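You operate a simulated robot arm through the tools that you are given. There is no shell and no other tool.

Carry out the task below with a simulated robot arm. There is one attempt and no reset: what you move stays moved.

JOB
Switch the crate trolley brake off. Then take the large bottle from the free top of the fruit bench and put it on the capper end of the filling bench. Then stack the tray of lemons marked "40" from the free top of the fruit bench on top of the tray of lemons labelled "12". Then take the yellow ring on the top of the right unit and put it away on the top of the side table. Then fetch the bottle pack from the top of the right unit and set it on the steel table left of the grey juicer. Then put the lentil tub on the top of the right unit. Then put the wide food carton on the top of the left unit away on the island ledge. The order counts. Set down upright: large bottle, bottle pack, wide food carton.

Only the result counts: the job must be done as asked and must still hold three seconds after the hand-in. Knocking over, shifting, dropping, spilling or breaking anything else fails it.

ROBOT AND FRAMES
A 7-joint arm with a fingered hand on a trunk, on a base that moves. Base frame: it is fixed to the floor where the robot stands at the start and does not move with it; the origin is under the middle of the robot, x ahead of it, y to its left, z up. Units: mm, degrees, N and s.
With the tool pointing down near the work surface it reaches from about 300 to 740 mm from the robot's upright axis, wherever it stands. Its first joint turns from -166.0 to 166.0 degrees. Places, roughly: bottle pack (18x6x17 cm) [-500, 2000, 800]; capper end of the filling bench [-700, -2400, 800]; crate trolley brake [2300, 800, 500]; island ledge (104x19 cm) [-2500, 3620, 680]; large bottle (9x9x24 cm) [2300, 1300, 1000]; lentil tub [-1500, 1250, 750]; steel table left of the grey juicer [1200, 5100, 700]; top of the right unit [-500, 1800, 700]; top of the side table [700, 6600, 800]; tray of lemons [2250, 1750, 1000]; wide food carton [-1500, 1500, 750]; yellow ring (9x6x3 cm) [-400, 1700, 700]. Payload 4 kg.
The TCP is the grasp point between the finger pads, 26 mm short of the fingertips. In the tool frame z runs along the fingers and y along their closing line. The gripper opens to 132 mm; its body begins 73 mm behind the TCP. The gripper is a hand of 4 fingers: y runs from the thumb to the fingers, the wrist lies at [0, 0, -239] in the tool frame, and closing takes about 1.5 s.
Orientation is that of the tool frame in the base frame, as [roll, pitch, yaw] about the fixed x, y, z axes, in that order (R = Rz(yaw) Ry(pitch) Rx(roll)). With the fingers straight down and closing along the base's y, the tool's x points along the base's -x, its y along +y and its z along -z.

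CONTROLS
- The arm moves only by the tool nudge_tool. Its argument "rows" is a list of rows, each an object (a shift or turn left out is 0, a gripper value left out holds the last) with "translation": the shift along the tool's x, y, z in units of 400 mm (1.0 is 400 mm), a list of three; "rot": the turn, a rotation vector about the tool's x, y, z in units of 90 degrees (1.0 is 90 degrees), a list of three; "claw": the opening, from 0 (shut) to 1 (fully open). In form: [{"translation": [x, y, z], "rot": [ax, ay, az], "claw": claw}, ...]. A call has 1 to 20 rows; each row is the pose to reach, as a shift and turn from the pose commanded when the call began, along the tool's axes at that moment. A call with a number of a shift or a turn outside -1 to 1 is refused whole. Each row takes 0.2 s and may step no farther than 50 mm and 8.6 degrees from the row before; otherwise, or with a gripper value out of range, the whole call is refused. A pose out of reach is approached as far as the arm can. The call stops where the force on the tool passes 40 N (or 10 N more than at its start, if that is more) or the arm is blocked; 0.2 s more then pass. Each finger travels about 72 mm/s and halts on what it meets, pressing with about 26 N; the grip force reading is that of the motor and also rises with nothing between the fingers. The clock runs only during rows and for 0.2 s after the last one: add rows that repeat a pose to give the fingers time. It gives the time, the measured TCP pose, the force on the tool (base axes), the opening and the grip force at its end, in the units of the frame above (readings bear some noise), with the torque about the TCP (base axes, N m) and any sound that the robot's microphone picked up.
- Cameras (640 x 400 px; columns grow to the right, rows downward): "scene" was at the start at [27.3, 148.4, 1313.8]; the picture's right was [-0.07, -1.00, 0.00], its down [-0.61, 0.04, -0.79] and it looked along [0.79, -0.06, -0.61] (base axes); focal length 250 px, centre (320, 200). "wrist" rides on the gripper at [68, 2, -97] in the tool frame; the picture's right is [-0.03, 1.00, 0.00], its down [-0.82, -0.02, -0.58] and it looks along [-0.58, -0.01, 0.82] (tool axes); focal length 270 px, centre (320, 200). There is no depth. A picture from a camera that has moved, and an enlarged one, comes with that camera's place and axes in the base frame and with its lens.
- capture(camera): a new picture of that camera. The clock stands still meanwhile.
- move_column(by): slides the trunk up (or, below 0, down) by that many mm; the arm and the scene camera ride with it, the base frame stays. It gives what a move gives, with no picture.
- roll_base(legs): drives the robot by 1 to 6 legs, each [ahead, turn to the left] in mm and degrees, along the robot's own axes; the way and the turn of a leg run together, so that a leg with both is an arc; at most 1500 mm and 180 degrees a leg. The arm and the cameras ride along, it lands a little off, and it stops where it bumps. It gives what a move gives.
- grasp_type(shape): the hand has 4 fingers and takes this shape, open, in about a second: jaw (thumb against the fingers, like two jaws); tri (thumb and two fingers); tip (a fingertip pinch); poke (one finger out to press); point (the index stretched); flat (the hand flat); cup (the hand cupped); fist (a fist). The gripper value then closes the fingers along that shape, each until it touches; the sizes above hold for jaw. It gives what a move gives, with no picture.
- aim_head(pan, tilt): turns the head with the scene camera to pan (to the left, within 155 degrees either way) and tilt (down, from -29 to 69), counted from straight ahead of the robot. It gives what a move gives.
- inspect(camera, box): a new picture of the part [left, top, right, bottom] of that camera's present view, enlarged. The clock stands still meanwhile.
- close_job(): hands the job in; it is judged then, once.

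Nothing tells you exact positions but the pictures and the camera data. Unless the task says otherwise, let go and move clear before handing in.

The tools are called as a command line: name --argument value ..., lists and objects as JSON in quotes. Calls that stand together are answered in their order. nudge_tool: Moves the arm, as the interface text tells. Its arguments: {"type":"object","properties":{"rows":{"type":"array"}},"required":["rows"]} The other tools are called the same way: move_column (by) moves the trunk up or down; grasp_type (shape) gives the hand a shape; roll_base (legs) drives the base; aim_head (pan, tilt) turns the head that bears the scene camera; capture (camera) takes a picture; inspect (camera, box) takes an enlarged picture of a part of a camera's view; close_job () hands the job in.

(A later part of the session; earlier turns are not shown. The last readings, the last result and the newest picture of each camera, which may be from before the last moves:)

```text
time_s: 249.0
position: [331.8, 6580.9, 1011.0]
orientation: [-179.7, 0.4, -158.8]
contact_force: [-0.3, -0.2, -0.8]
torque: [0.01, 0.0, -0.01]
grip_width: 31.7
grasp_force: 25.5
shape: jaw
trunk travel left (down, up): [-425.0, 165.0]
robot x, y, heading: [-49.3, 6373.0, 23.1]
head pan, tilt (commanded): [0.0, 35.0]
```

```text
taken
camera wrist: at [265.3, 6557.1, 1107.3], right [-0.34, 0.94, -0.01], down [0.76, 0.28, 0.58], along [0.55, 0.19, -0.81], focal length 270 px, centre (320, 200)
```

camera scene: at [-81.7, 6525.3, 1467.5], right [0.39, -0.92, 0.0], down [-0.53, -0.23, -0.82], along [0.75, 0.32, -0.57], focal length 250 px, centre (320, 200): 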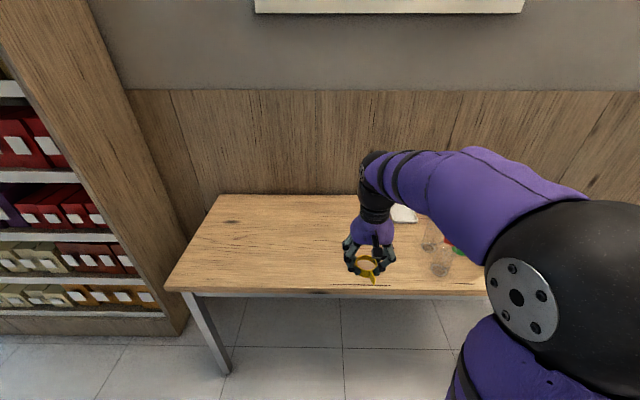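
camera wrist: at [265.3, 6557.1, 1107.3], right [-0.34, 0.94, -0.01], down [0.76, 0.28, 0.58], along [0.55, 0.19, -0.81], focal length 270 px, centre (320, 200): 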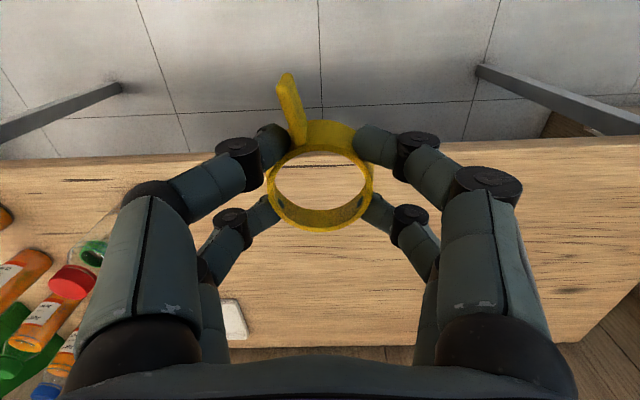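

The table top is at z≈750 and straight ahead is free. I'll move forward a bit and extend the arm over the table.

roll_base --legs '[[80, 0]]'

nudge_tool --rows '[{"translation": [-0.1, 0, 0.05]}, {"translation": [-0.2, 0, 0.1]}, {"translation": [-0.3, 0, 0.16]}, {"translation": [-0.38, 0, 0.24]}, {"translation": [-0.42, 0, 0.34]}, {"translation": [-0.42, 0, 0.42]}]'

capture --camera "scene"

capture --camera "wrist"

```text
time_s: 250.1
position: [407.3, 6610.1, 1011.5]
orientation: [-179.7, 0.3, -158.7]
contact_force: [0.0, 0.0, -0.3]
torque: [-0.03, -0.01, 0.01]
grip_width: 31.8
grasp_force: 26.7
shape: jaw
trunk travel left (down, up): [-425.0, 165.0]
robot x, y, heading: [23.1, 6404.0, 22.9]
head pan, tilt (commanded): [0.0, 35.0]
```

```text
time_s: 251.5
position: [564.4, 6671.8, 845.5]
orientation: [-179.7, 0.4, -158.8]
contact_force: [-0.1, 0.0, 0.2]
torque: [0.04, 0.01, 0.0]
grip_width: 31.3
grasp_force: 26.0
shape: jaw
trunk travel left (down, up): [-425.0, 165.0]
robot x, y, heading: [26.7, 6405.7, 23.1]
head pan, tilt (commanded): [0.0, 35.0]
```

```text
taken
camera scene: at [-7.3, 6557.3, 1467.5], right [0.39, -0.92, 0.0], down [-0.53, -0.23, -0.82], along [0.75, 0.32, -0.57], focal length 250 px, centre (320, 200)
```

scene: 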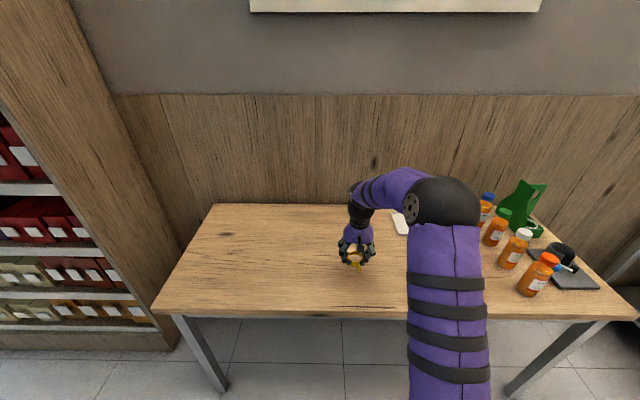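

```text
taken
camera wrist: at [497.3, 6649.6, 942.7], right [-0.34, 0.94, -0.01], down [0.76, 0.28, 0.58], along [0.55, 0.19, -0.81], focal length 270 px, centre (320, 200)
```

wrist: 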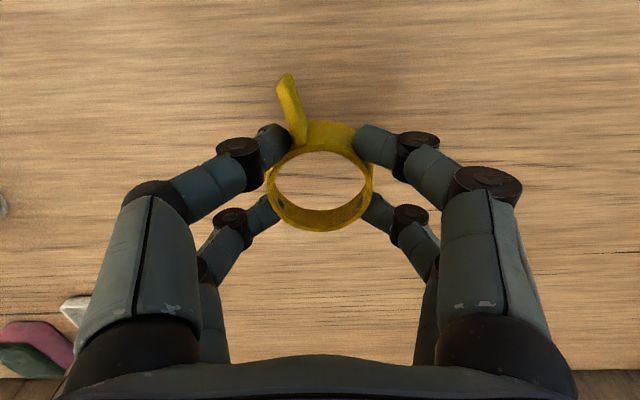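

The spot is free. I'll lower the ring gently until it touches.

nudge_tool --rows '[{"translation": [0, 0, 0.04]}, {"translation": [0, 0, 0.08]}, {"translation": [0, 0, 0.11]}, {"translation": [0, 0, 0.125]}]'

nudge_tool --rows '[{"translation": [0, 0, 0.0075]}, {"translation": [0, 0, 0.015]}, {"translation": [0, 0, 0.0225]}, {"translation": [0, 0, 0.03]}, {"translation": [0, 0, 0.0375]}, {"translation": [0, 0, 0.045]}, {"translation": [0, 0, 0.0525]}]'

inspect --camera "scene" --box '[300, 190, 420, 320]'

```text
time_s: 252.5
position: [564.3, 6672.0, 795.2]
orientation: [-179.7, 0.3, -158.8]
contact_force: [0.0, -0.6, -0.6]
torque: [0.0, 0.0, -0.01]
grip_width: 31.8
grasp_force: 26.2
shape: jaw
trunk travel left (down, up): [-425.0, 165.0]
robot x, y, heading: [25.5, 6401.7, 23.4]
head pan, tilt (commanded): [0.0, 35.0]
```

```text
time_s: 254.1
position: [565.7, 6672.0, 781.0]
orientation: [-179.7, 0.8, -158.7]
contact_force: [-7.6, -3.8, 19.4]
torque: [0.02, 0.17, 0.04]
grip_width: 32.1
grasp_force: 25.8
shape: jaw
trunk travel left (down, up): [-425.0, 165.0]
robot x, y, heading: [26.9, 6404.3, 23.3]
head pan, tilt (commanded): [0.0, 35.0]
stopped in row 7: the force on the tool passed its limit at 44 N (the readings are from after the stop); the commanded pose is now the measured one
```

```text
3.08 times, centred on (360, 255) of scene
camera zoom: at [-10.2, 6555.8, 1467.6], right [0.39, -0.92, 0.0], down [-0.53, -0.23, -0.82], along [0.75, 0.32, -0.57], focal length 770 px, centre (197, 31)
```

zoom: 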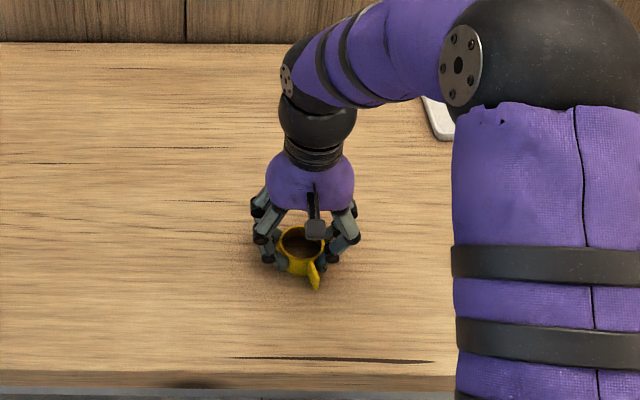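

Contact reached. I'll ease up 2 mm, open, and rise.

nudge_tool --rows '[{"translation": [0, 0, -0.005]}, {"translation": [0, 0, -0.005], "claw": 0.3}, {"translation": [0, 0, -0.005], "claw": 0.45}, {"translation": [0, 0, -0.005], "claw": 0.6}, {"translation": [0, 0, -0.005], "claw": 0.8}, {"translation": [0, 0, -0.005], "claw": 0.8}]'

nudge_tool --rows '[{"translation": [0, 0, -0.05]}, {"translation": [0, 0, -0.12]}, {"translation": [0, 0, -0.22]}, {"translation": [0, 0, -0.32]}, {"translation": [0, 0, -0.42]}, {"translation": [0.08, 0, -0.5]}, {"translation": [0.16, 0, -0.56]}, {"translation": [0.26, 0, -0.58]}, {"translation": [0.36, 0, -0.58]}]'

capture --camera "wrist"

capture --camera "scene"

```text
time_s: 255.5
position: [565.9, 6672.8, 780.0]
orientation: [-179.7, 0.6, -158.9]
contact_force: [0.3, -0.6, 0.0]
torque: [0.01, -0.01, -0.01]
grip_width: 105.1
grasp_force: 0.0
shape: jaw
trunk travel left (down, up): [-425.0, 165.0]
robot x, y, heading: [22.9, 6403.6, 23.2]
head pan, tilt (commanded): [0.0, 35.0]
```

```text
time_s: 257.5
position: [429.0, 6620.4, 1011.3]
orientation: [-179.7, 0.7, -158.6]
contact_force: [-0.6, -0.4, 0.3]
torque: [0.02, 0.03, 0.01]
grip_width: 105.4
grasp_force: 0.0
shape: jaw
trunk travel left (down, up): [-425.0, 165.0]
robot x, y, heading: [25.2, 6404.4, 23.2]
head pan, tilt (commanded): [0.0, 35.0]
```

```text
taken
camera wrist: at [361.1, 6596.9, 1106.4], right [-0.34, 0.94, 0.0], down [0.76, 0.28, 0.59], along [0.55, 0.2, -0.81], focal length 270 px, centre (320, 200)
```

wrist: 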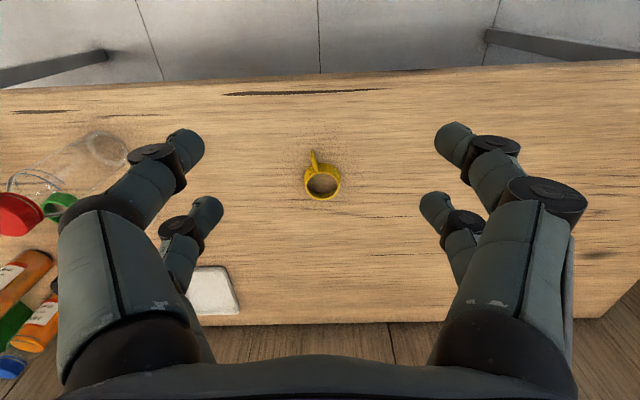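

```text
taken
camera scene: at [-7.6, 6557.2, 1467.5], right [0.39, -0.92, 0.0], down [-0.53, -0.23, -0.82], along [0.75, 0.32, -0.57], focal length 250 px, centre (320, 200)
```

scene: 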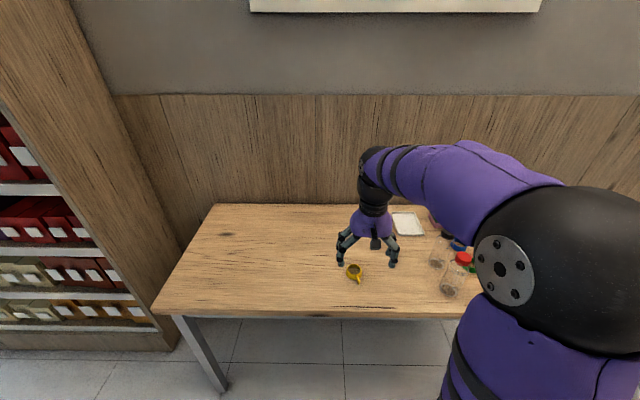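

The ring is on the side table. I'll back up, drive toward the right unit again, and look at the steel table on the way.

roll_base --legs '[[-300, 0], [0, -90.5], [1450, 0]]'

aim_head --pan 85 --tilt 30

capture --camera "scene"

```text
time_s: 270.7
position: [449.5, 4501.6, 1011.9]
orientation: [-179.7, 0.7, 107.6]
contact_force: [0.4, 0.4, 0.5]
torque: [0.0, 0.0, 0.01]
grip_width: 105.2
grasp_force: 0.0
shape: jaw
trunk travel left (down, up): [-425.0, 165.0]
robot x, y, heading: [257.0, 4917.0, -70.3]
head pan, tilt (commanded): [0.0, 35.0]
```

```text
time_s: 272.3
position: [449.8, 4500.0, 1012.0]
orientation: [-179.6, 0.7, 107.5]
contact_force: [-0.4, 0.2, -0.3]
torque: [0.02, -0.02, -0.03]
grip_width: 105.6
grasp_force: 0.1
shape: jaw
trunk travel left (down, up): [-425.0, 165.0]
robot x, y, heading: [259.4, 4917.7, -70.6]
head pan, tilt (commanded): [85.0, 30.0]
```

```text
taken
camera scene: at [471.4, 5048.5, 1475.3], right [0.25, -0.97, 0.0], down [-0.48, -0.13, -0.87], along [0.84, 0.22, -0.5], focal length 250 px, centre (320, 200)
```

scene: 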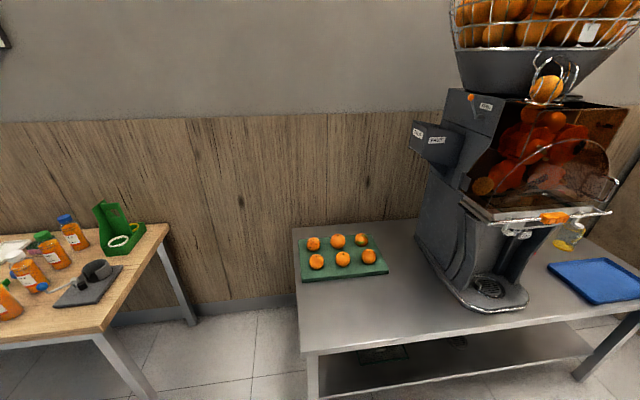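

The steel table has a free front strip left of the juicer. Now I drive to the right side of the right unit, since the bottle pack stands too deep to reach from the front.

roll_base --legs '[[0, -23], [1450, 0], [1100, 0], [0, -64]]'

aim_head --pan 0 --tilt 35

capture --camera "scene"

capture --camera "wrist"

```text
time_s: 289.0
position: [-257.6, 2185.8, 1011.1]
orientation: [-179.6, 0.6, 21.0]
contact_force: [0.1, -1.3, 0.0]
torque: [0.01, -0.01, 0.01]
grip_width: 105.4
grasp_force: 0.0
shape: jaw
trunk travel left (down, up): [-425.0, 165.0]
robot x, y, heading: [146.0, 2402.2, -157.3]
head pan, tilt (commanded): [85.0, 30.0]
```

```text
time_s: 290.6
position: [-257.4, 2185.9, 1011.3]
orientation: [-179.7, 0.7, 21.0]
contact_force: [0.2, -0.3, -0.1]
torque: [-0.02, -0.02, 0.0]
grip_width: 105.8
grasp_force: 0.1
shape: jaw
trunk travel left (down, up): [-425.0, 165.0]
robot x, y, heading: [149.0, 2398.6, -157.1]
head pan, tilt (commanded): [0.0, 35.0]
```

```text
taken
camera scene: at [179.7, 2248.8, 1467.5], right [-0.39, 0.92, 0.0], down [0.53, 0.22, -0.82], along [-0.75, -0.32, -0.57], focal length 250 px, centre (320, 200)
```

scene: 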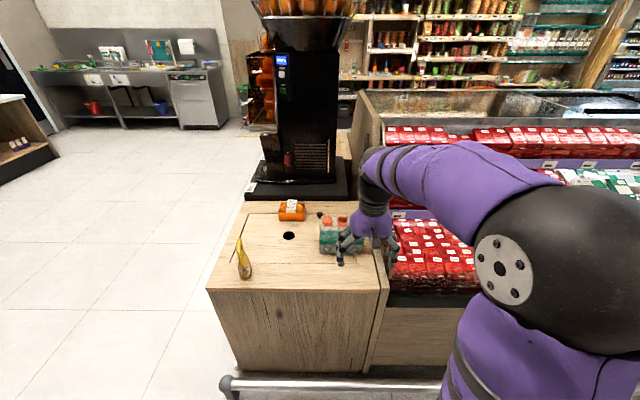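

```text
taken
camera wrist: at [-192.9, 2207.6, 1106.3], right [0.34, -0.94, 0.0], down [-0.76, -0.27, 0.59], along [-0.56, -0.19, -0.81], focal length 270 px, centre (320, 200)
```

wrist: 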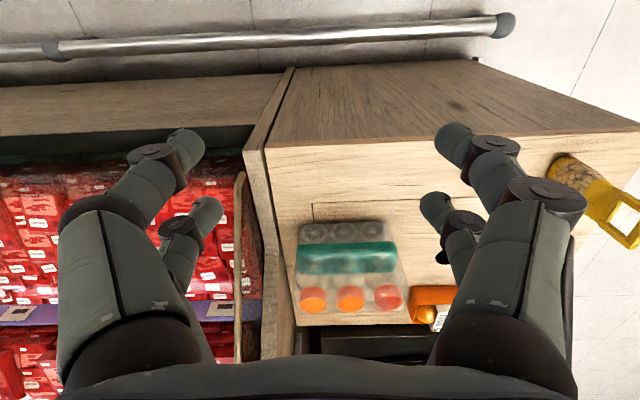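

I see the bottle pack near the back corner, its long side across my view. I'll zoom in on it with both cameras.

inspect --camera "wrist" --box '[260, 190, 460, 350]'

inspect --camera "scene" --box '[230, 180, 410, 300]'

```text
2.50 times, centred on (360, 270) of wrist
camera zoom: at [-192.9, 2207.6, 1106.3], right [0.34, -0.94, 0.0], down [-0.76, -0.27, 0.59], along [-0.56, -0.19, -0.81], focal length 676 px, centre (220, 25)
```

zoom: 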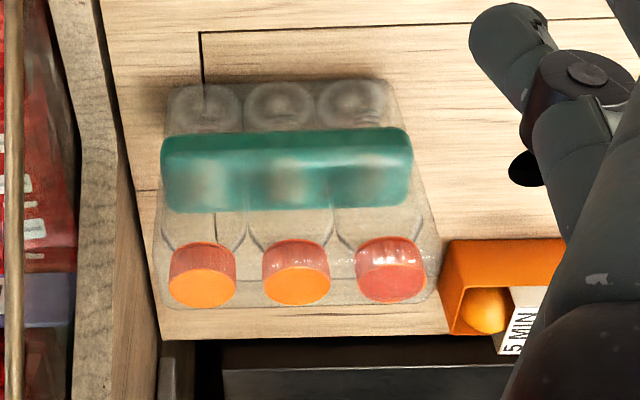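

```text
3.33 times, centred on (320, 240) of scene
camera zoom: at [179.7, 2248.8, 1467.5], right [-0.39, 0.92, 0.0], down [0.53, 0.22, -0.82], along [-0.75, -0.32, -0.57], focal length 835 px, centre (320, 67)
```

zoom: 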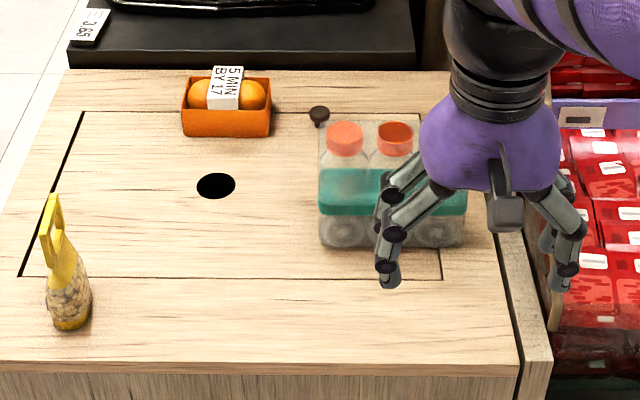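

The pack's centre is at about (-525, 2043), top at z≈870, long side parallel to the aisle. I'll move the base 100 mm closer and turn the hand 90° so the fingers close across the 6 cm side.

roll_base --legs '[[100, 0]]'

nudge_tool --rows '[{"translation": [-0.04, 0.006, 0], "rot": [0, 0, 0.09], "claw": 1}, {"translation": [-0.08, 0.012, 0], "rot": [0, 0, 0.18]}, {"translation": [-0.12, 0.018, 0], "rot": [0, 0, 0.27]}, {"translation": [-0.16, 0.024, 0], "rot": [0, 0, 0.36]}, {"translation": [-0.2, 0.03, 0], "rot": [0, 0, 0.45]}, {"translation": [-0.24, 0.036, 0], "rot": [0, 0, 0.54]}, {"translation": [-0.28, 0.042, 0], "rot": [0, 0, 0.63]}, {"translation": [-0.32, 0.05, 0], "rot": [0, 0, 0.72]}, {"translation": [-0.36, 0.056, 0], "rot": [0, 0, 0.81]}, {"translation": [-0.4, 0.062, 0], "rot": [0, 0, 0.9]}, {"translation": [-0.44, 0.068, 0], "rot": [0, 0, 0.98]}]'

capture --camera "wrist"

capture --camera "scene"

```text
time_s: 291.7
position: [-349.5, 2147.5, 1011.0]
orientation: [-179.8, 0.6, 21.0]
contact_force: [0.1, -0.6, 0.4]
torque: [0.04, 0.01, 0.02]
grip_width: 105.4
grasp_force: 0.0
shape: jaw
trunk travel left (down, up): [-425.0, 165.0]
robot x, y, heading: [54.2, 2361.1, -157.2]
head pan, tilt (commanded): [0.0, 35.0]
```

```text
time_s: 294.1
position: [-505.0, 2056.3, 1013.6]
orientation: [179.4, 0.3, -67.3]
contact_force: [-0.1, -0.2, 0.3]
torque: [0.02, -0.03, -0.01]
grip_width: 132.2
grasp_force: 0.1
shape: jaw
trunk travel left (down, up): [-425.0, 165.0]
robot x, y, heading: [53.6, 2359.7, -157.1]
head pan, tilt (commanded): [0.0, 35.0]
```

```text
taken
camera wrist: at [-479.2, 1993.1, 1109.5], right [-0.93, -0.36, 0.01], down [-0.29, 0.76, 0.58], along [-0.22, 0.54, -0.81], focal length 270 px, centre (320, 200)
```

wrist: 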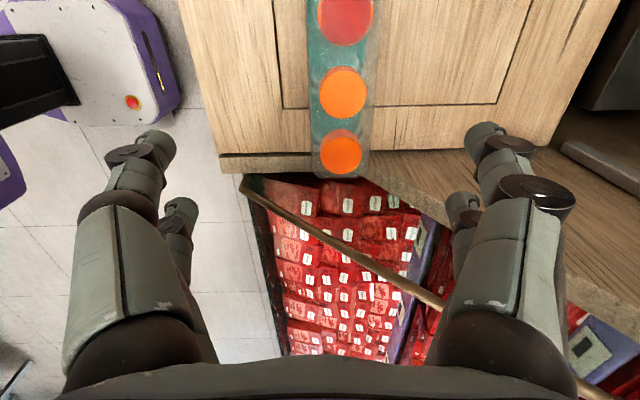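

```text
taken
camera scene: at [88.0, 2210.1, 1467.5], right [-0.39, 0.92, 0.0], down [0.53, 0.22, -0.82], along [-0.75, -0.32, -0.57], focal length 250 px, centre (320, 200)
```

scene: 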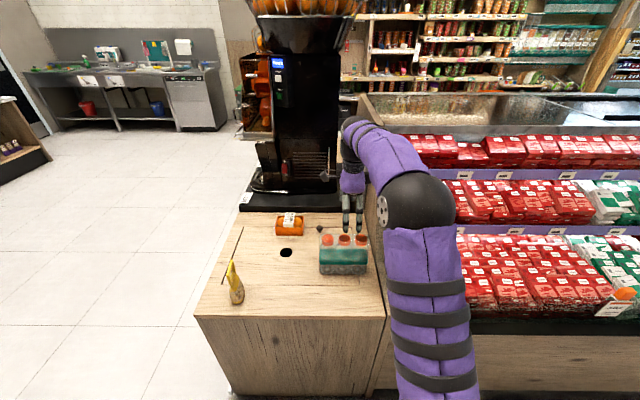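

The pack is aligned with the hand, 7 mm and 21 mm off. I'll centre on it and descend in stages.

nudge_tool --rows '[{"translation": [0.0175, 0.052, 0.04]}, {"translation": [0.0175, 0.052, 0.12]}, {"translation": [0.0175, 0.052, 0.2]}]'

capture --camera "wrist"

inspect --camera "scene" --box '[270, 170, 430, 300]'

```text
time_s: 294.9
position: [-521.3, 2043.5, 931.6]
orientation: [179.3, 0.3, -67.2]
contact_force: [0.0, 0.8, -0.8]
torque: [0.0, 0.03, 0.03]
grip_width: 131.9
grasp_force: 0.1
shape: jaw
trunk travel left (down, up): [-425.0, 165.0]
robot x, y, heading: [54.1, 2358.1, -157.2]
head pan, tilt (commanded): [0.0, 35.0]
```

```text
taken
camera wrist: at [-496.2, 1980.3, 1028.0], right [-0.93, -0.36, 0.01], down [-0.29, 0.76, 0.58], along [-0.22, 0.54, -0.81], focal length 270 px, centre (320, 200)
```

wrist: 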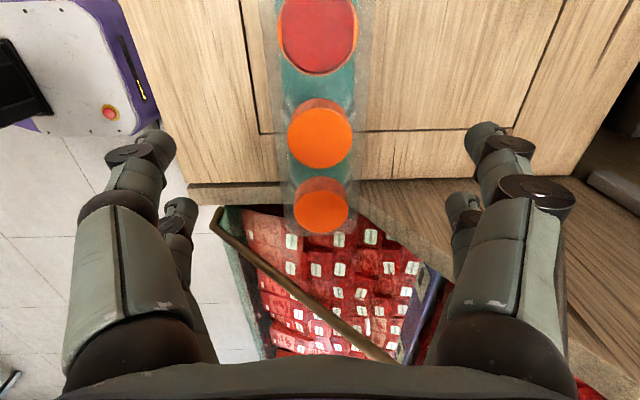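

```text
3.08 times, centred on (350, 235) of scene
camera zoom: at [88.1, 2210.2, 1467.5], right [-0.39, 0.92, 0.0], down [0.53, 0.22, -0.82], along [-0.75, -0.32, -0.57], focal length 770 px, centre (228, 92)
```

zoom: 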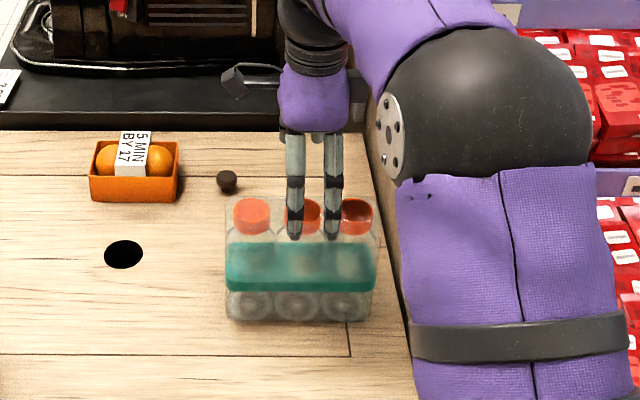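

Well centred. I'll descend to TCP z≈816 and close on the pack.

nudge_tool --rows '[{"translation": [0.005, 0.002, 0.08]}, {"translation": [0.005, 0.002, 0.16]}, {"translation": [0.005, 0.002, 0.22]}, {"translation": [0.005, 0.002, 0.26]}, {"translation": [0.005, 0.002, 0.289]}]'

capture --camera "wrist"

inspect --camera "scene" --box '[270, 170, 430, 300]'

```text
time_s: 296.1
position: [-521.8, 2040.6, 817.2]
orientation: [179.4, 0.3, -67.2]
contact_force: [0.1, 0.0, 0.1]
torque: [0.0, 0.0, 0.0]
grip_width: 131.8
grasp_force: 0.0
shape: jaw
trunk travel left (down, up): [-425.0, 165.0]
robot x, y, heading: [51.4, 2359.9, -156.9]
head pan, tilt (commanded): [0.0, 35.0]
```

```text
taken
camera wrist: at [-497.0, 1976.7, 912.5], right [-0.93, -0.36, 0.01], down [-0.29, 0.76, 0.58], along [-0.22, 0.54, -0.81], focal length 270 px, centre (320, 200)
```

wrist: 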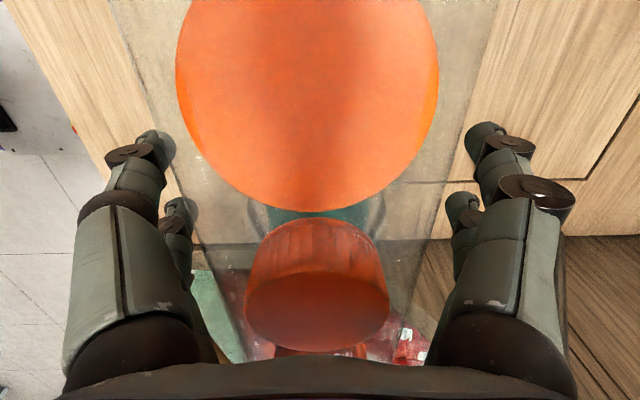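

```text
3.08 times, centred on (350, 235) of scene
camera zoom: at [88.0, 2210.1, 1467.5], right [-0.39, 0.92, 0.0], down [0.53, 0.22, -0.82], along [-0.75, -0.32, -0.57], focal length 770 px, centre (228, 92)
```

zoom: 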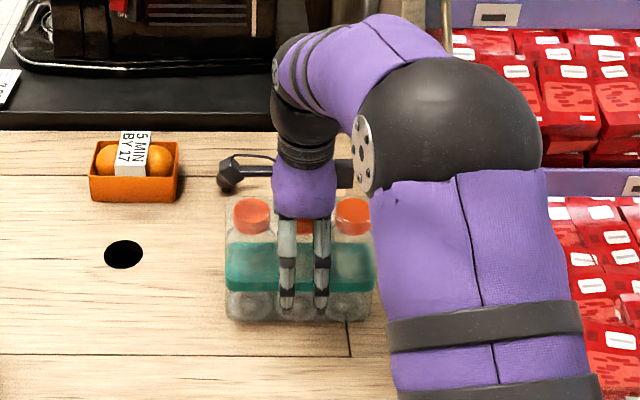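

The fingers straddle the middle bottle. Closing.

nudge_tool --rows '[{"translation": [0, 0, 0], "claw": 0.7}, {"translation": [0, 0, 0], "claw": 0.5}, {"translation": [0, 0, 0], "claw": 0.3}, {"translation": [0, 0, 0], "claw": 0}, {"translation": [0, 0, 0]}, {"translation": [0, 0, 0]}, {"translation": [0, 0, 0]}, {"translation": [0, 0, 0]}]'

nudge_tool --rows '[{"translation": [0, 0, -0.015]}, {"translation": [0, 0, -0.04]}, {"translation": [0, 0, -0.08]}, {"translation": [0, 0, -0.12]}]'

inspect --camera "scene" --box '[270, 170, 430, 300]'

```text
time_s: 297.9
position: [-522.4, 2041.0, 816.7]
orientation: [179.3, 0.3, -67.2]
contact_force: [0.2, 0.2, -0.2]
torque: [0.01, -0.02, -0.01]
grip_width: 53.0
grasp_force: 25.9
shape: jaw
trunk travel left (down, up): [-425.0, 165.0]
robot x, y, heading: [53.9, 2356.3, -156.9]
head pan, tilt (commanded): [0.0, 35.0]
```

```text
time_s: 298.9
position: [-522.0, 2040.6, 864.4]
orientation: [179.3, 0.3, -67.2]
contact_force: [0.5, 0.4, -1.5]
torque: [0.0, -0.02, 0.02]
grip_width: 53.2
grasp_force: 26.2
shape: jaw
trunk travel left (down, up): [-425.0, 165.0]
robot x, y, heading: [56.1, 2358.3, -157.2]
head pan, tilt (commanded): [0.0, 35.0]
```

```text
3.08 times, centred on (350, 235) of scene
camera zoom: at [87.9, 2210.1, 1467.5], right [-0.39, 0.92, 0.0], down [0.53, 0.22, -0.82], along [-0.75, -0.32, -0.57], focal length 770 px, centre (228, 92)
```

zoom: 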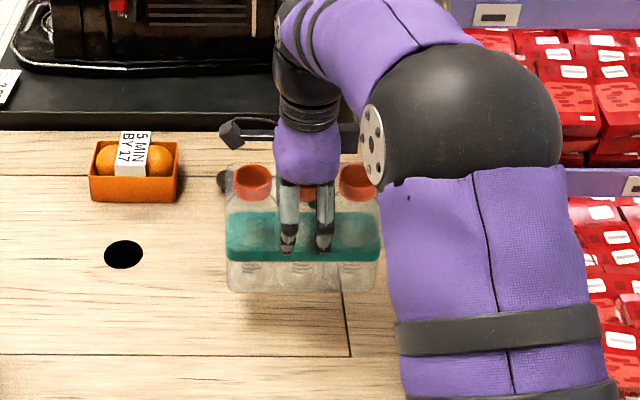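

The pack is up and level. I'll raise it and pull it back toward the robot.

nudge_tool --rows '[{"translation": [0, 0, -0.1]}, {"translation": [0, 0, -0.2]}, {"translation": [0, 0, -0.3]}, {"translation": [0, -0.08, -0.36]}, {"translation": [0, -0.18, -0.38]}, {"translation": [0, -0.28, -0.38]}, {"translation": [0, -0.38, -0.38]}, {"translation": [0, -0.46, -0.38]}]'

capture --camera "scene"

capture --camera "wrist"

```text
time_s: 300.7
position: [-351.4, 2111.7, 1017.8]
orientation: [179.3, 0.3, -67.3]
contact_force: [0.2, 0.5, -1.1]
torque: [-0.01, 0.01, -0.01]
grip_width: 53.0
grasp_force: 26.1
shape: jaw
trunk travel left (down, up): [-425.0, 165.0]
robot x, y, heading: [56.3, 2357.9, -157.3]
head pan, tilt (commanded): [0.0, 35.0]
```

```text
taken
camera scene: at [88.1, 2210.2, 1467.5], right [-0.39, 0.92, 0.0], down [0.53, 0.22, -0.82], along [-0.75, -0.32, -0.57], focal length 250 px, centre (320, 200)
```

scene: 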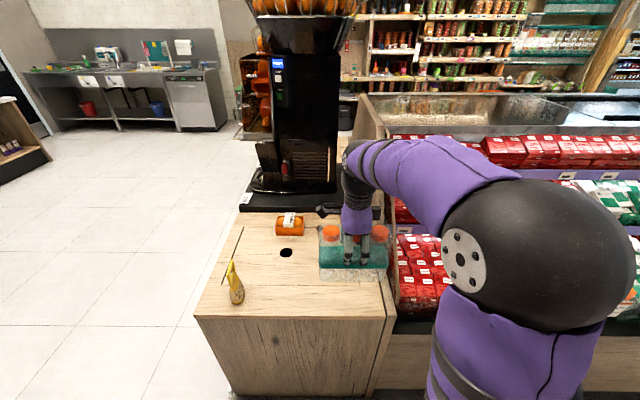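

```text
taken
camera wrist: at [-325.7, 2048.8, 1113.5], right [-0.93, -0.36, 0.01], down [-0.29, 0.76, 0.58], along [-0.22, 0.54, -0.81], focal length 270 px, centre (320, 200)
```

wrist: 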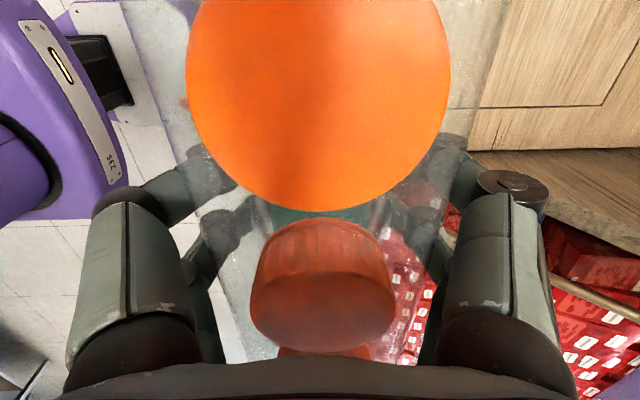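

The pack is secure. I'll back off and drive up the aisle to the steel table.

roll_base --legs '[[-250, 0], [0, -118], [1450, 0], [900, 0]]'

aim_head --pan -50 --tilt 30

capture --camera "scene"

```text
time_s: 319.3
position: [591.9, 5261.1, 1017.5]
orientation: [179.3, 0.3, 172.2]
contact_force: [-0.3, 0.7, -1.1]
torque: [-0.01, -0.02, -0.01]
grip_width: 52.0
grasp_force: 25.3
shape: jaw
trunk travel left (down, up): [-425.0, 165.0]
robot x, y, heading: [602.7, 4784.7, 82.0]
head pan, tilt (commanded): [0.0, 35.0]
```

```text
time_s: 320.4
position: [591.8, 5260.7, 1018.4]
orientation: [179.3, 0.4, 172.3]
contact_force: [-0.7, -0.5, -0.9]
torque: [-0.01, 0.0, -0.01]
grip_width: 52.3
grasp_force: 25.9
shape: jaw
trunk travel left (down, up): [-425.0, 165.0]
robot x, y, heading: [602.7, 4792.3, 82.4]
head pan, tilt (commanded): [-50.0, 30.0]
```

```text
taken
camera scene: at [516.5, 4797.4, 1475.3], right [0.53, -0.84, 0.0], down [-0.42, -0.27, -0.87], along [0.73, 0.46, -0.5], focal length 250 px, centre (320, 200)
```

scene: 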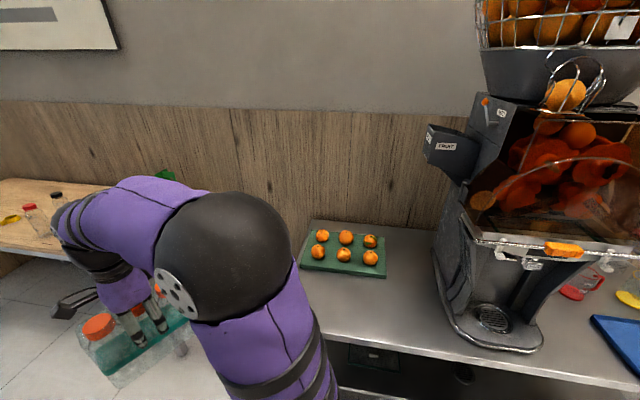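

I'm next to the steel table. I'll turn to face it and check the spot.

roll_base --legs '[[0, -60]]'

aim_head --pan 10 --tilt 42

capture --camera "scene"

capture --camera "wrist"

```text
time_s: 323.8
position: [1007.1, 5029.1, 1017.1]
orientation: [179.3, 0.3, 112.2]
contact_force: [0.2, 0.5, -0.4]
torque: [0.0, -0.02, 0.01]
grip_width: 52.2
grasp_force: 26.0
shape: jaw
trunk travel left (down, up): [-425.0, 165.0]
robot x, y, heading: [603.4, 4789.6, 22.4]
head pan, tilt (commanded): [-50.0, 30.0]
```

```text
time_s: 325.1
position: [1007.1, 5030.1, 1018.2]
orientation: [179.3, 0.3, 112.1]
contact_force: [0.4, -1.0, -0.7]
torque: [0.01, -0.01, 0.01]
grip_width: 52.1
grasp_force: 25.8
shape: jaw
trunk travel left (down, up): [-425.0, 165.0]
robot x, y, heading: [599.2, 4787.3, 22.3]
head pan, tilt (commanded): [10.0, 42.0]
```

```text
taken
camera scene: at [557.4, 4951.3, 1457.0], right [0.53, -0.85, 0.0], down [-0.57, -0.36, -0.74], along [0.63, 0.4, -0.67], focal length 250 px, centre (320, 200)
```

scene: 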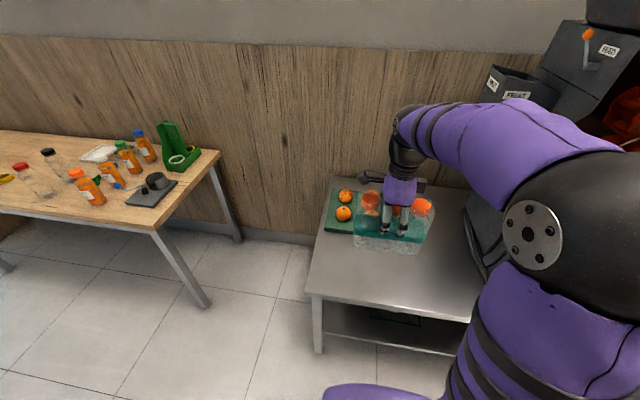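

```text
taken
camera wrist: at [980.5, 5093.8, 1113.4], right [0.94, 0.35, 0.01], down [0.28, -0.76, 0.58], along [0.21, -0.54, -0.81], focal length 270 px, centre (320, 200)
```

wrist: 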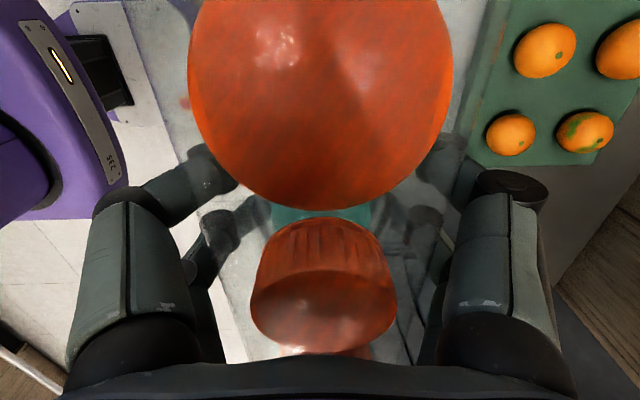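

The spot ahead (in front of the orange tray, left of the juicer) is free. I'll move over it and descend to just above the table.

nudge_tool --rows '[{"translation": [0.05, 0.06, 0.0]}, {"translation": [0.095, 0.12, 0.06]}, {"translation": [0.095, 0.12, 0.16]}, {"translation": [0.095, 0.12, 0.26]}, {"translation": [0.095, 0.12, 0.36]}, {"translation": [0.095, 0.12, 0.44]}]'

capture --camera "scene"

inspect --camera "scene" --box '[300, 160, 460, 320]'

```text
time_s: 326.5
position: [1040.0, 5082.8, 842.2]
orientation: [179.3, 0.4, 112.0]
contact_force: [0.1, -0.5, -0.7]
torque: [-0.03, -0.01, 0.0]
grip_width: 51.7
grasp_force: 26.5
shape: jaw
trunk travel left (down, up): [-425.0, 165.0]
robot x, y, heading: [598.0, 4786.0, 22.1]
head pan, tilt (commanded): [10.0, 42.0]
```

```text
taken
camera scene: at [557.4, 4951.4, 1457.0], right [0.53, -0.85, 0.0], down [-0.57, -0.36, -0.74], along [0.63, 0.4, -0.67], focal length 250 px, centre (320, 200)
```

scene: 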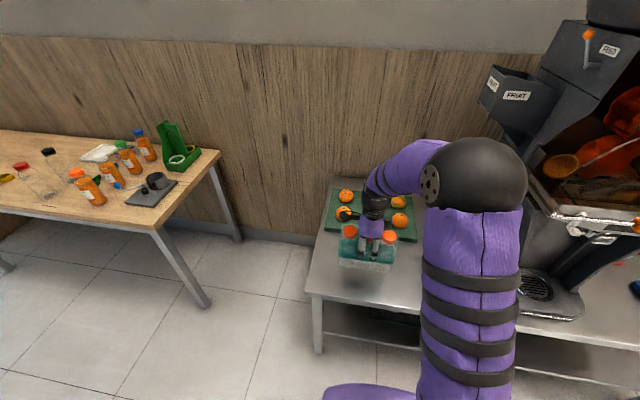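

```text
2.50 times, centred on (380, 240) of scene
camera zoom: at [557.4, 4951.4, 1457.0], right [0.53, -0.85, 0.0], down [-0.57, -0.36, -0.74], along [0.63, 0.4, -0.67], focal length 626 px, centre (170, 100)
```

zoom: 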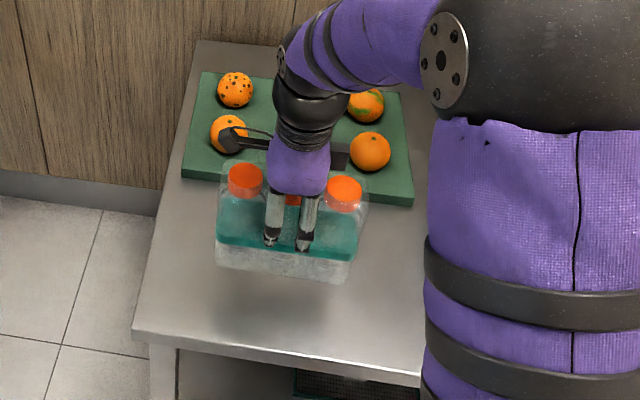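

The pack hovers above the table. I'll lower gently until it touches.

nudge_tool --rows '[{"translation": [0, 0, 0.0125]}, {"translation": [0, 0, 0.025]}, {"translation": [0, 0, 0.0375]}, {"translation": [0, 0, 0.045]}, {"translation": [0, 0, 0.0525]}, {"translation": [0, 0, 0.06]}, {"translation": [0, 0, 0.0675]}, {"translation": [0, 0, 0.075]}, {"translation": [0, 0, 0.0825]}, {"translation": [0, 0, 0.09]}, {"translation": [0, 0, 0.0975]}, {"translation": [0, 0, 0.105]}, {"translation": [0, 0, 0.1125]}, {"translation": [0, 0, 0.12]}]'

inspect --camera "scene" --box '[300, 160, 460, 320]'

```text
time_s: 329.5
position: [1041.4, 5083.6, 793.9]
orientation: [179.3, 0.3, 112.2]
contact_force: [0.3, 0.4, -1.8]
torque: [0.01, -0.01, 0.0]
grip_width: 52.2
grasp_force: 26.1
shape: jaw
trunk travel left (down, up): [-425.0, 165.0]
robot x, y, heading: [599.7, 4788.0, 22.5]
head pan, tilt (commanded): [10.0, 42.0]
```

```text
2.50 times, centred on (380, 240) of scene
camera zoom: at [557.4, 4951.4, 1457.0], right [0.53, -0.85, 0.0], down [-0.57, -0.36, -0.74], along [0.63, 0.4, -0.67], focal length 626 px, centre (170, 100)
```

zoom: 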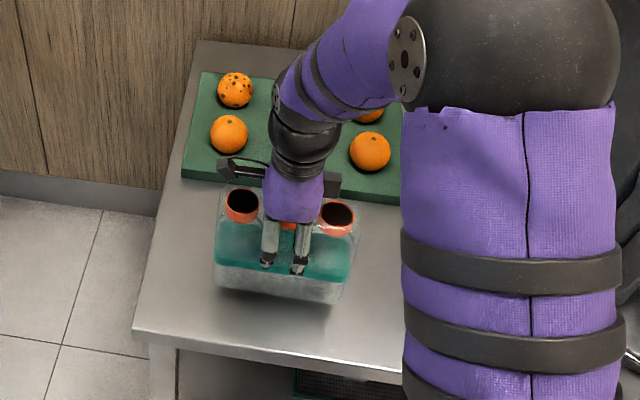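

No contact yet, so the table is lower than assumed. I'll continue lowering gently.

nudge_tool --rows '[{"translation": [0, 0, 0.0075]}, {"translation": [0, 0, 0.015]}, {"translation": [0, 0, 0.0225]}, {"translation": [0, 0, 0.03]}, {"translation": [0, 0, 0.0375]}, {"translation": [0, 0, 0.045]}, {"translation": [0, 0, 0.0525]}, {"translation": [0, 0, 0.06]}, {"translation": [0, 0, 0.0675]}, {"translation": [0, 0, 0.075]}, {"translation": [0, 0, 0.0825]}, {"translation": [0, 0, 0.09]}, {"translation": [0, 0, 0.0975]}, {"translation": [0, 0, 0.105]}]'

inspect --camera "scene" --box '[300, 160, 460, 320]'

```text
time_s: 331.3
position: [1042.2, 5083.2, 775.7]
orientation: [178.8, 0.3, 112.1]
contact_force: [-4.9, -3.9, 24.4]
torque: [-0.1, 0.51, 0.05]
grip_width: 53.0
grasp_force: 26.1
shape: jaw
trunk travel left (down, up): [-425.0, 165.0]
robot x, y, heading: [597.5, 4783.5, 22.2]
head pan, tilt (commanded): [10.0, 42.0]
stopped in row 9: the force on the tool passed its limit at 44 N (the readings are from after the stop); the commanded pose is now the measured one
```

```text
2.50 times, centred on (380, 240) of scene
camera zoom: at [555.2, 4949.9, 1457.3], right [0.53, -0.85, 0.0], down [-0.57, -0.36, -0.74], along [0.63, 0.4, -0.67], focal length 626 px, centre (170, 100)
```

zoom: 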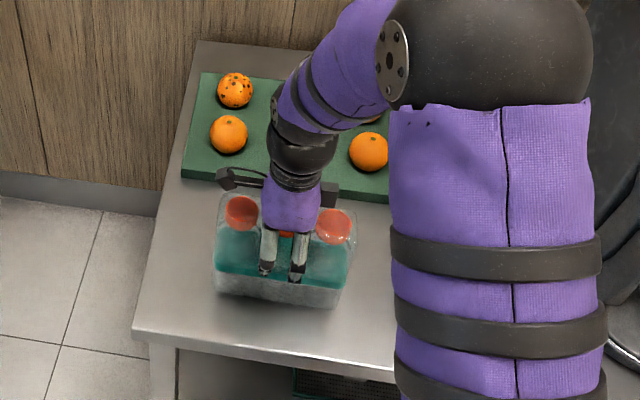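

Contact with the table at TCP z≈776. I'll ease off and open slowly.

nudge_tool --rows '[{"translation": [0, 0, -0.006]}, {"translation": [0, 0, -0.008], "claw": 0.42}, {"translation": [0, 0, -0.008], "claw": 0.46}, {"translation": [0, 0, -0.008], "claw": 0.55}, {"translation": [0, 0, -0.008], "claw": 0.7}, {"translation": [0, 0, -0.008], "claw": 0.9}, {"translation": [0, 0, -0.008], "claw": 0.9}, {"translation": [0, 0, -0.008], "claw": 0.9}]'

inspect --camera "scene" --box '[300, 160, 460, 320]'

capture --camera "wrist"

```text
time_s: 333.1
position: [1041.2, 5083.9, 775.5]
orientation: [179.0, 0.2, 112.1]
contact_force: [-0.1, 0.4, -0.2]
torque: [-0.02, -0.02, 0.01]
grip_width: 118.4
grasp_force: 0.1
shape: jaw
trunk travel left (down, up): [-425.0, 165.0]
robot x, y, heading: [599.6, 4784.9, 22.0]
head pan, tilt (commanded): [10.0, 42.0]
```

```text
2.50 times, centred on (380, 240) of scene
camera zoom: at [557.4, 4951.4, 1457.0], right [0.53, -0.85, 0.0], down [-0.57, -0.36, -0.74], along [0.63, 0.4, -0.67], focal length 626 px, centre (170, 100)
```

zoom: 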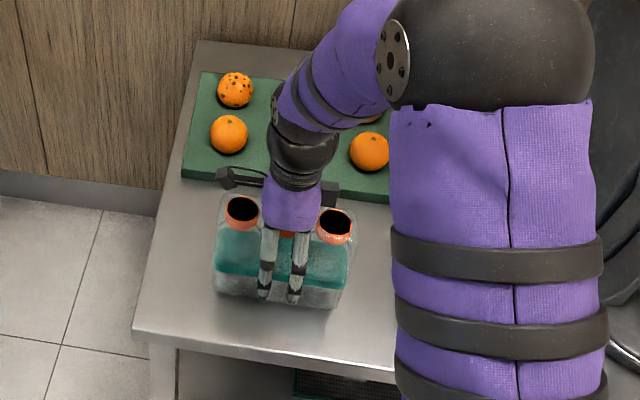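

```text
taken
camera wrist: at [1015.2, 5147.5, 871.9], right [0.94, 0.35, 0.02], down [0.28, -0.77, 0.58], along [0.22, -0.54, -0.81], focal length 270 px, centre (320, 200)
```

wrist: 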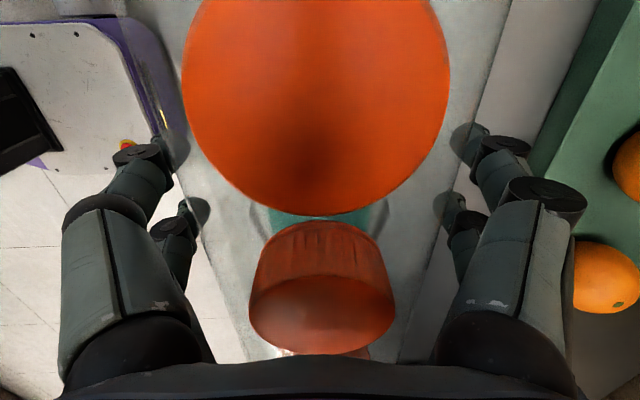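

The pack stands on the table. I'll raise the hand straight up.

nudge_tool --rows '[{"translation": [0, 0, -0.04]}, {"translation": [0, 0, -0.1]}, {"translation": [0, 0, -0.18]}, {"translation": [0, 0, -0.28]}, {"translation": [0, 0, -0.38]}, {"translation": [0, 0, -0.48]}, {"translation": [0, 0, -0.58]}, {"translation": [0, -0.08, -0.62], "claw": 1}, {"translation": [0, -0.18, -0.62]}]'

capture --camera "scene"

inspect --camera "scene" --box '[300, 160, 460, 320]'

```text
time_s: 335.1
position: [971.6, 5055.4, 1024.4]
orientation: [179.0, 0.2, 112.0]
contact_force: [0.1, 0.2, -0.3]
torque: [0.02, 0.0, -0.02]
grip_width: 132.0
grasp_force: 0.1
shape: jaw
trunk travel left (down, up): [-425.0, 165.0]
robot x, y, heading: [597.8, 4786.8, 22.3]
head pan, tilt (commanded): [10.0, 42.0]
```

```text
taken
camera scene: at [557.2, 4951.3, 1457.1], right [0.53, -0.85, 0.0], down [-0.57, -0.36, -0.74], along [0.63, 0.4, -0.67], focal length 250 px, centre (320, 200)
```

scene: 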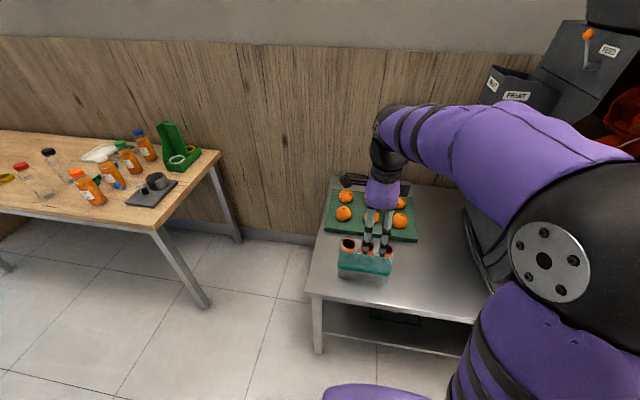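

```text
2.50 times, centred on (380, 240) of scene
camera zoom: at [557.2, 4951.3, 1457.1], right [0.53, -0.85, 0.0], down [-0.57, -0.36, -0.74], along [0.63, 0.4, -0.67], focal length 626 px, centre (170, 100)
```

zoom: 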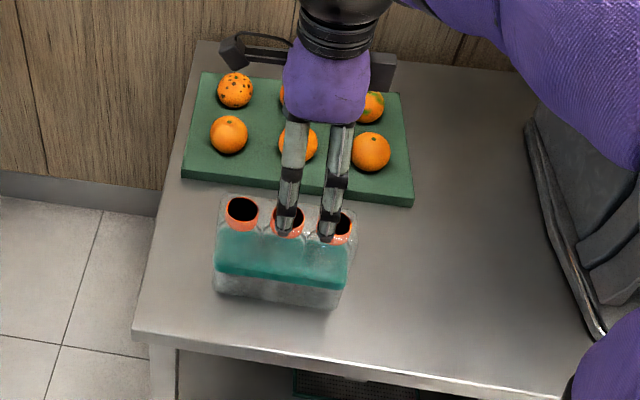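

The pack is placed upright. Next is the lentil tub. I'll turn the hand back, then drive around to the front of the left unit.

nudge_tool --rows '[{"rot": [0, 0, -0.09]}, {"rot": [0, 0, -0.18]}, {"rot": [0, 0, -0.27]}, {"rot": [0, 0, -0.36]}, {"rot": [0, 0, -0.45]}, {"rot": [0, 0, -0.54]}, {"rot": [0, 0, -0.63]}, {"rot": [0, 0, -0.72]}, {"rot": [0, 0, -0.81]}, {"rot": [0, 0, -0.9]}, {"rot": [0, 0, -0.985]}]'

roll_base --legs '[[-300, 0], [0, -105], [1480, 0], [1480, 0]]'

```text
time_s: 337.5
position: [970.7, 5055.4, 1021.7]
orientation: [-179.7, 1.0, -159.1]
contact_force: [-0.6, -0.3, -0.4]
torque: [-0.01, 0.0, -0.03]
grip_width: 132.1
grasp_force: 0.1
shape: jaw
trunk travel left (down, up): [-425.0, 165.0]
robot x, y, heading: [601.1, 4784.9, 22.3]
head pan, tilt (commanded): [10.0, 42.0]
```

```text
time_s: 358.5
position: [939.3, 1260.6, 1022.2]
orientation: [-179.8, 1.1, 96.4]
contact_force: [0.4, 0.2, 0.1]
torque: [0.02, -0.03, -0.02]
grip_width: 132.0
grasp_force: 0.1
shape: jaw
trunk travel left (down, up): [-425.0, 165.0]
robot x, y, heading: [772.2, 1685.5, -82.1]
head pan, tilt (commanded): [10.0, 42.0]
```

roll_base --legs '[[0, -70.5], [1400, 0], [720, 0], [0, -95]]'

aim_head --pan 0 --tilt 38

capture --camera "scene"

capture --camera "wrist"

```text
time_s: 376.8
position: [-1366.4, 1081.4, 1020.7]
orientation: [-179.8, 1.2, -68.5]
contact_force: [0.2, 0.4, 1.5]
torque: [0.04, 0.01, 0.01]
grip_width: 132.0
grasp_force: 0.1
shape: jaw
trunk travel left (down, up): [-425.0, 165.0]
robot x, y, heading: [-1091.0, 710.5, 112.7]
head pan, tilt (commanded): [10.0, 42.0]
```

```text
time_s: 377.5
position: [-1366.5, 1081.6, 1020.1]
orientation: [-179.9, 1.1, -68.6]
contact_force: [-0.6, -1.0, 0.0]
torque: [-0.01, 0.01, 0.04]
grip_width: 132.0
grasp_force: 0.0
shape: jaw
trunk travel left (down, up): [-425.0, 165.0]
robot x, y, heading: [-1093.4, 715.1, 112.9]
head pan, tilt (commanded): [0.0, 38.0]
```

```text
taken
camera scene: at [-1243.4, 679.7, 1462.9], right [0.92, 0.39, 0.0], down [0.24, -0.57, -0.79], along [-0.31, 0.73, -0.62], focal length 250 px, centre (320, 200)
```

scene: 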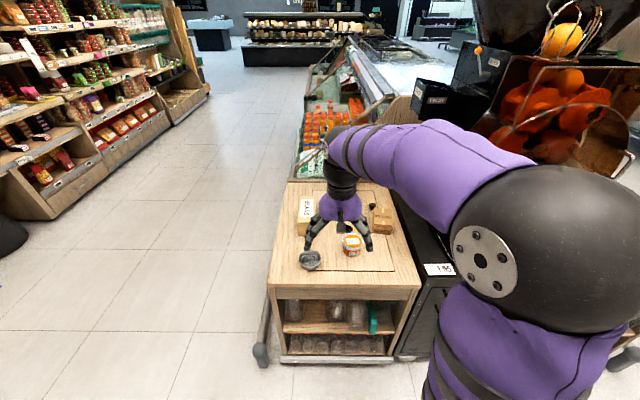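

```text
taken
camera wrist: at [-1343.8, 1015.3, 1116.6], right [-0.94, -0.34, 0.0], down [-0.28, 0.76, 0.59], along [-0.2, 0.56, -0.81], focal length 270 px, centre (320, 200)
```

wrist: 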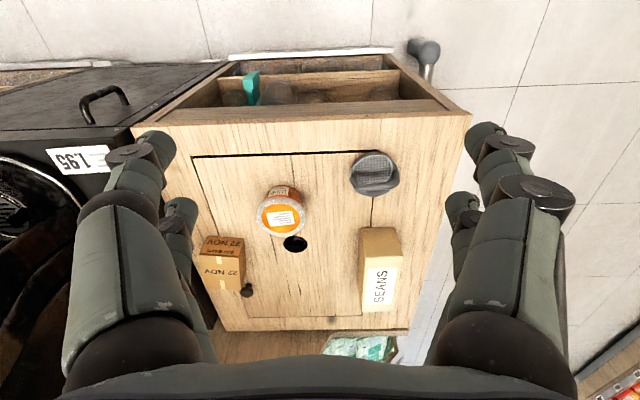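

I see the left unit: lentil tub in the middle, BEANS carton behind on the left, oat bars box on the right, and a grey tool at the front-left. I'll zoom in on these.

inspect --camera "wrist" --box '[190, 140, 430, 320]'

inspect --camera "scene" --box '[260, 180, 420, 300]'

```text
2.22 times, centred on (310, 230) of wrist
camera zoom: at [-1343.8, 1015.3, 1116.6], right [-0.94, -0.34, 0.0], down [-0.28, 0.76, 0.59], along [-0.2, 0.56, -0.81], focal length 601 px, centre (342, 133)
```

zoom: 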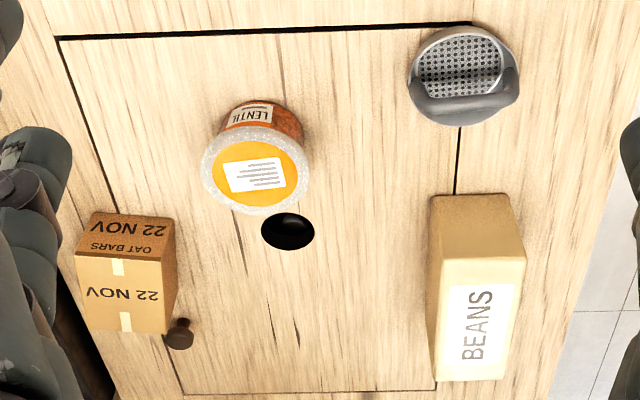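

```text
3.33 times, centred on (340, 240) of scene
camera zoom: at [-1243.4, 679.7, 1462.9], right [0.92, 0.39, 0.0], down [0.24, -0.57, -0.79], along [-0.31, 0.73, -0.62], focal length 835 px, centre (253, 67)
```

zoom: 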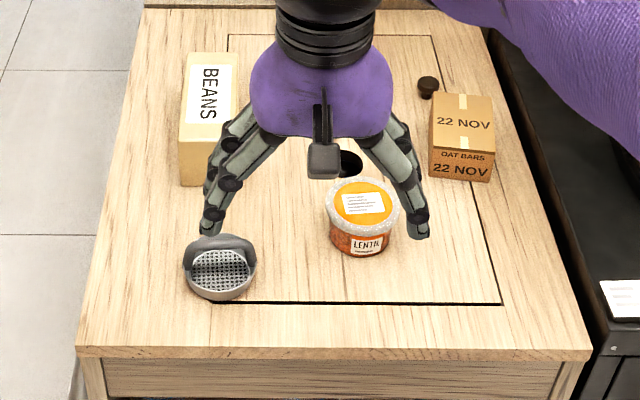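

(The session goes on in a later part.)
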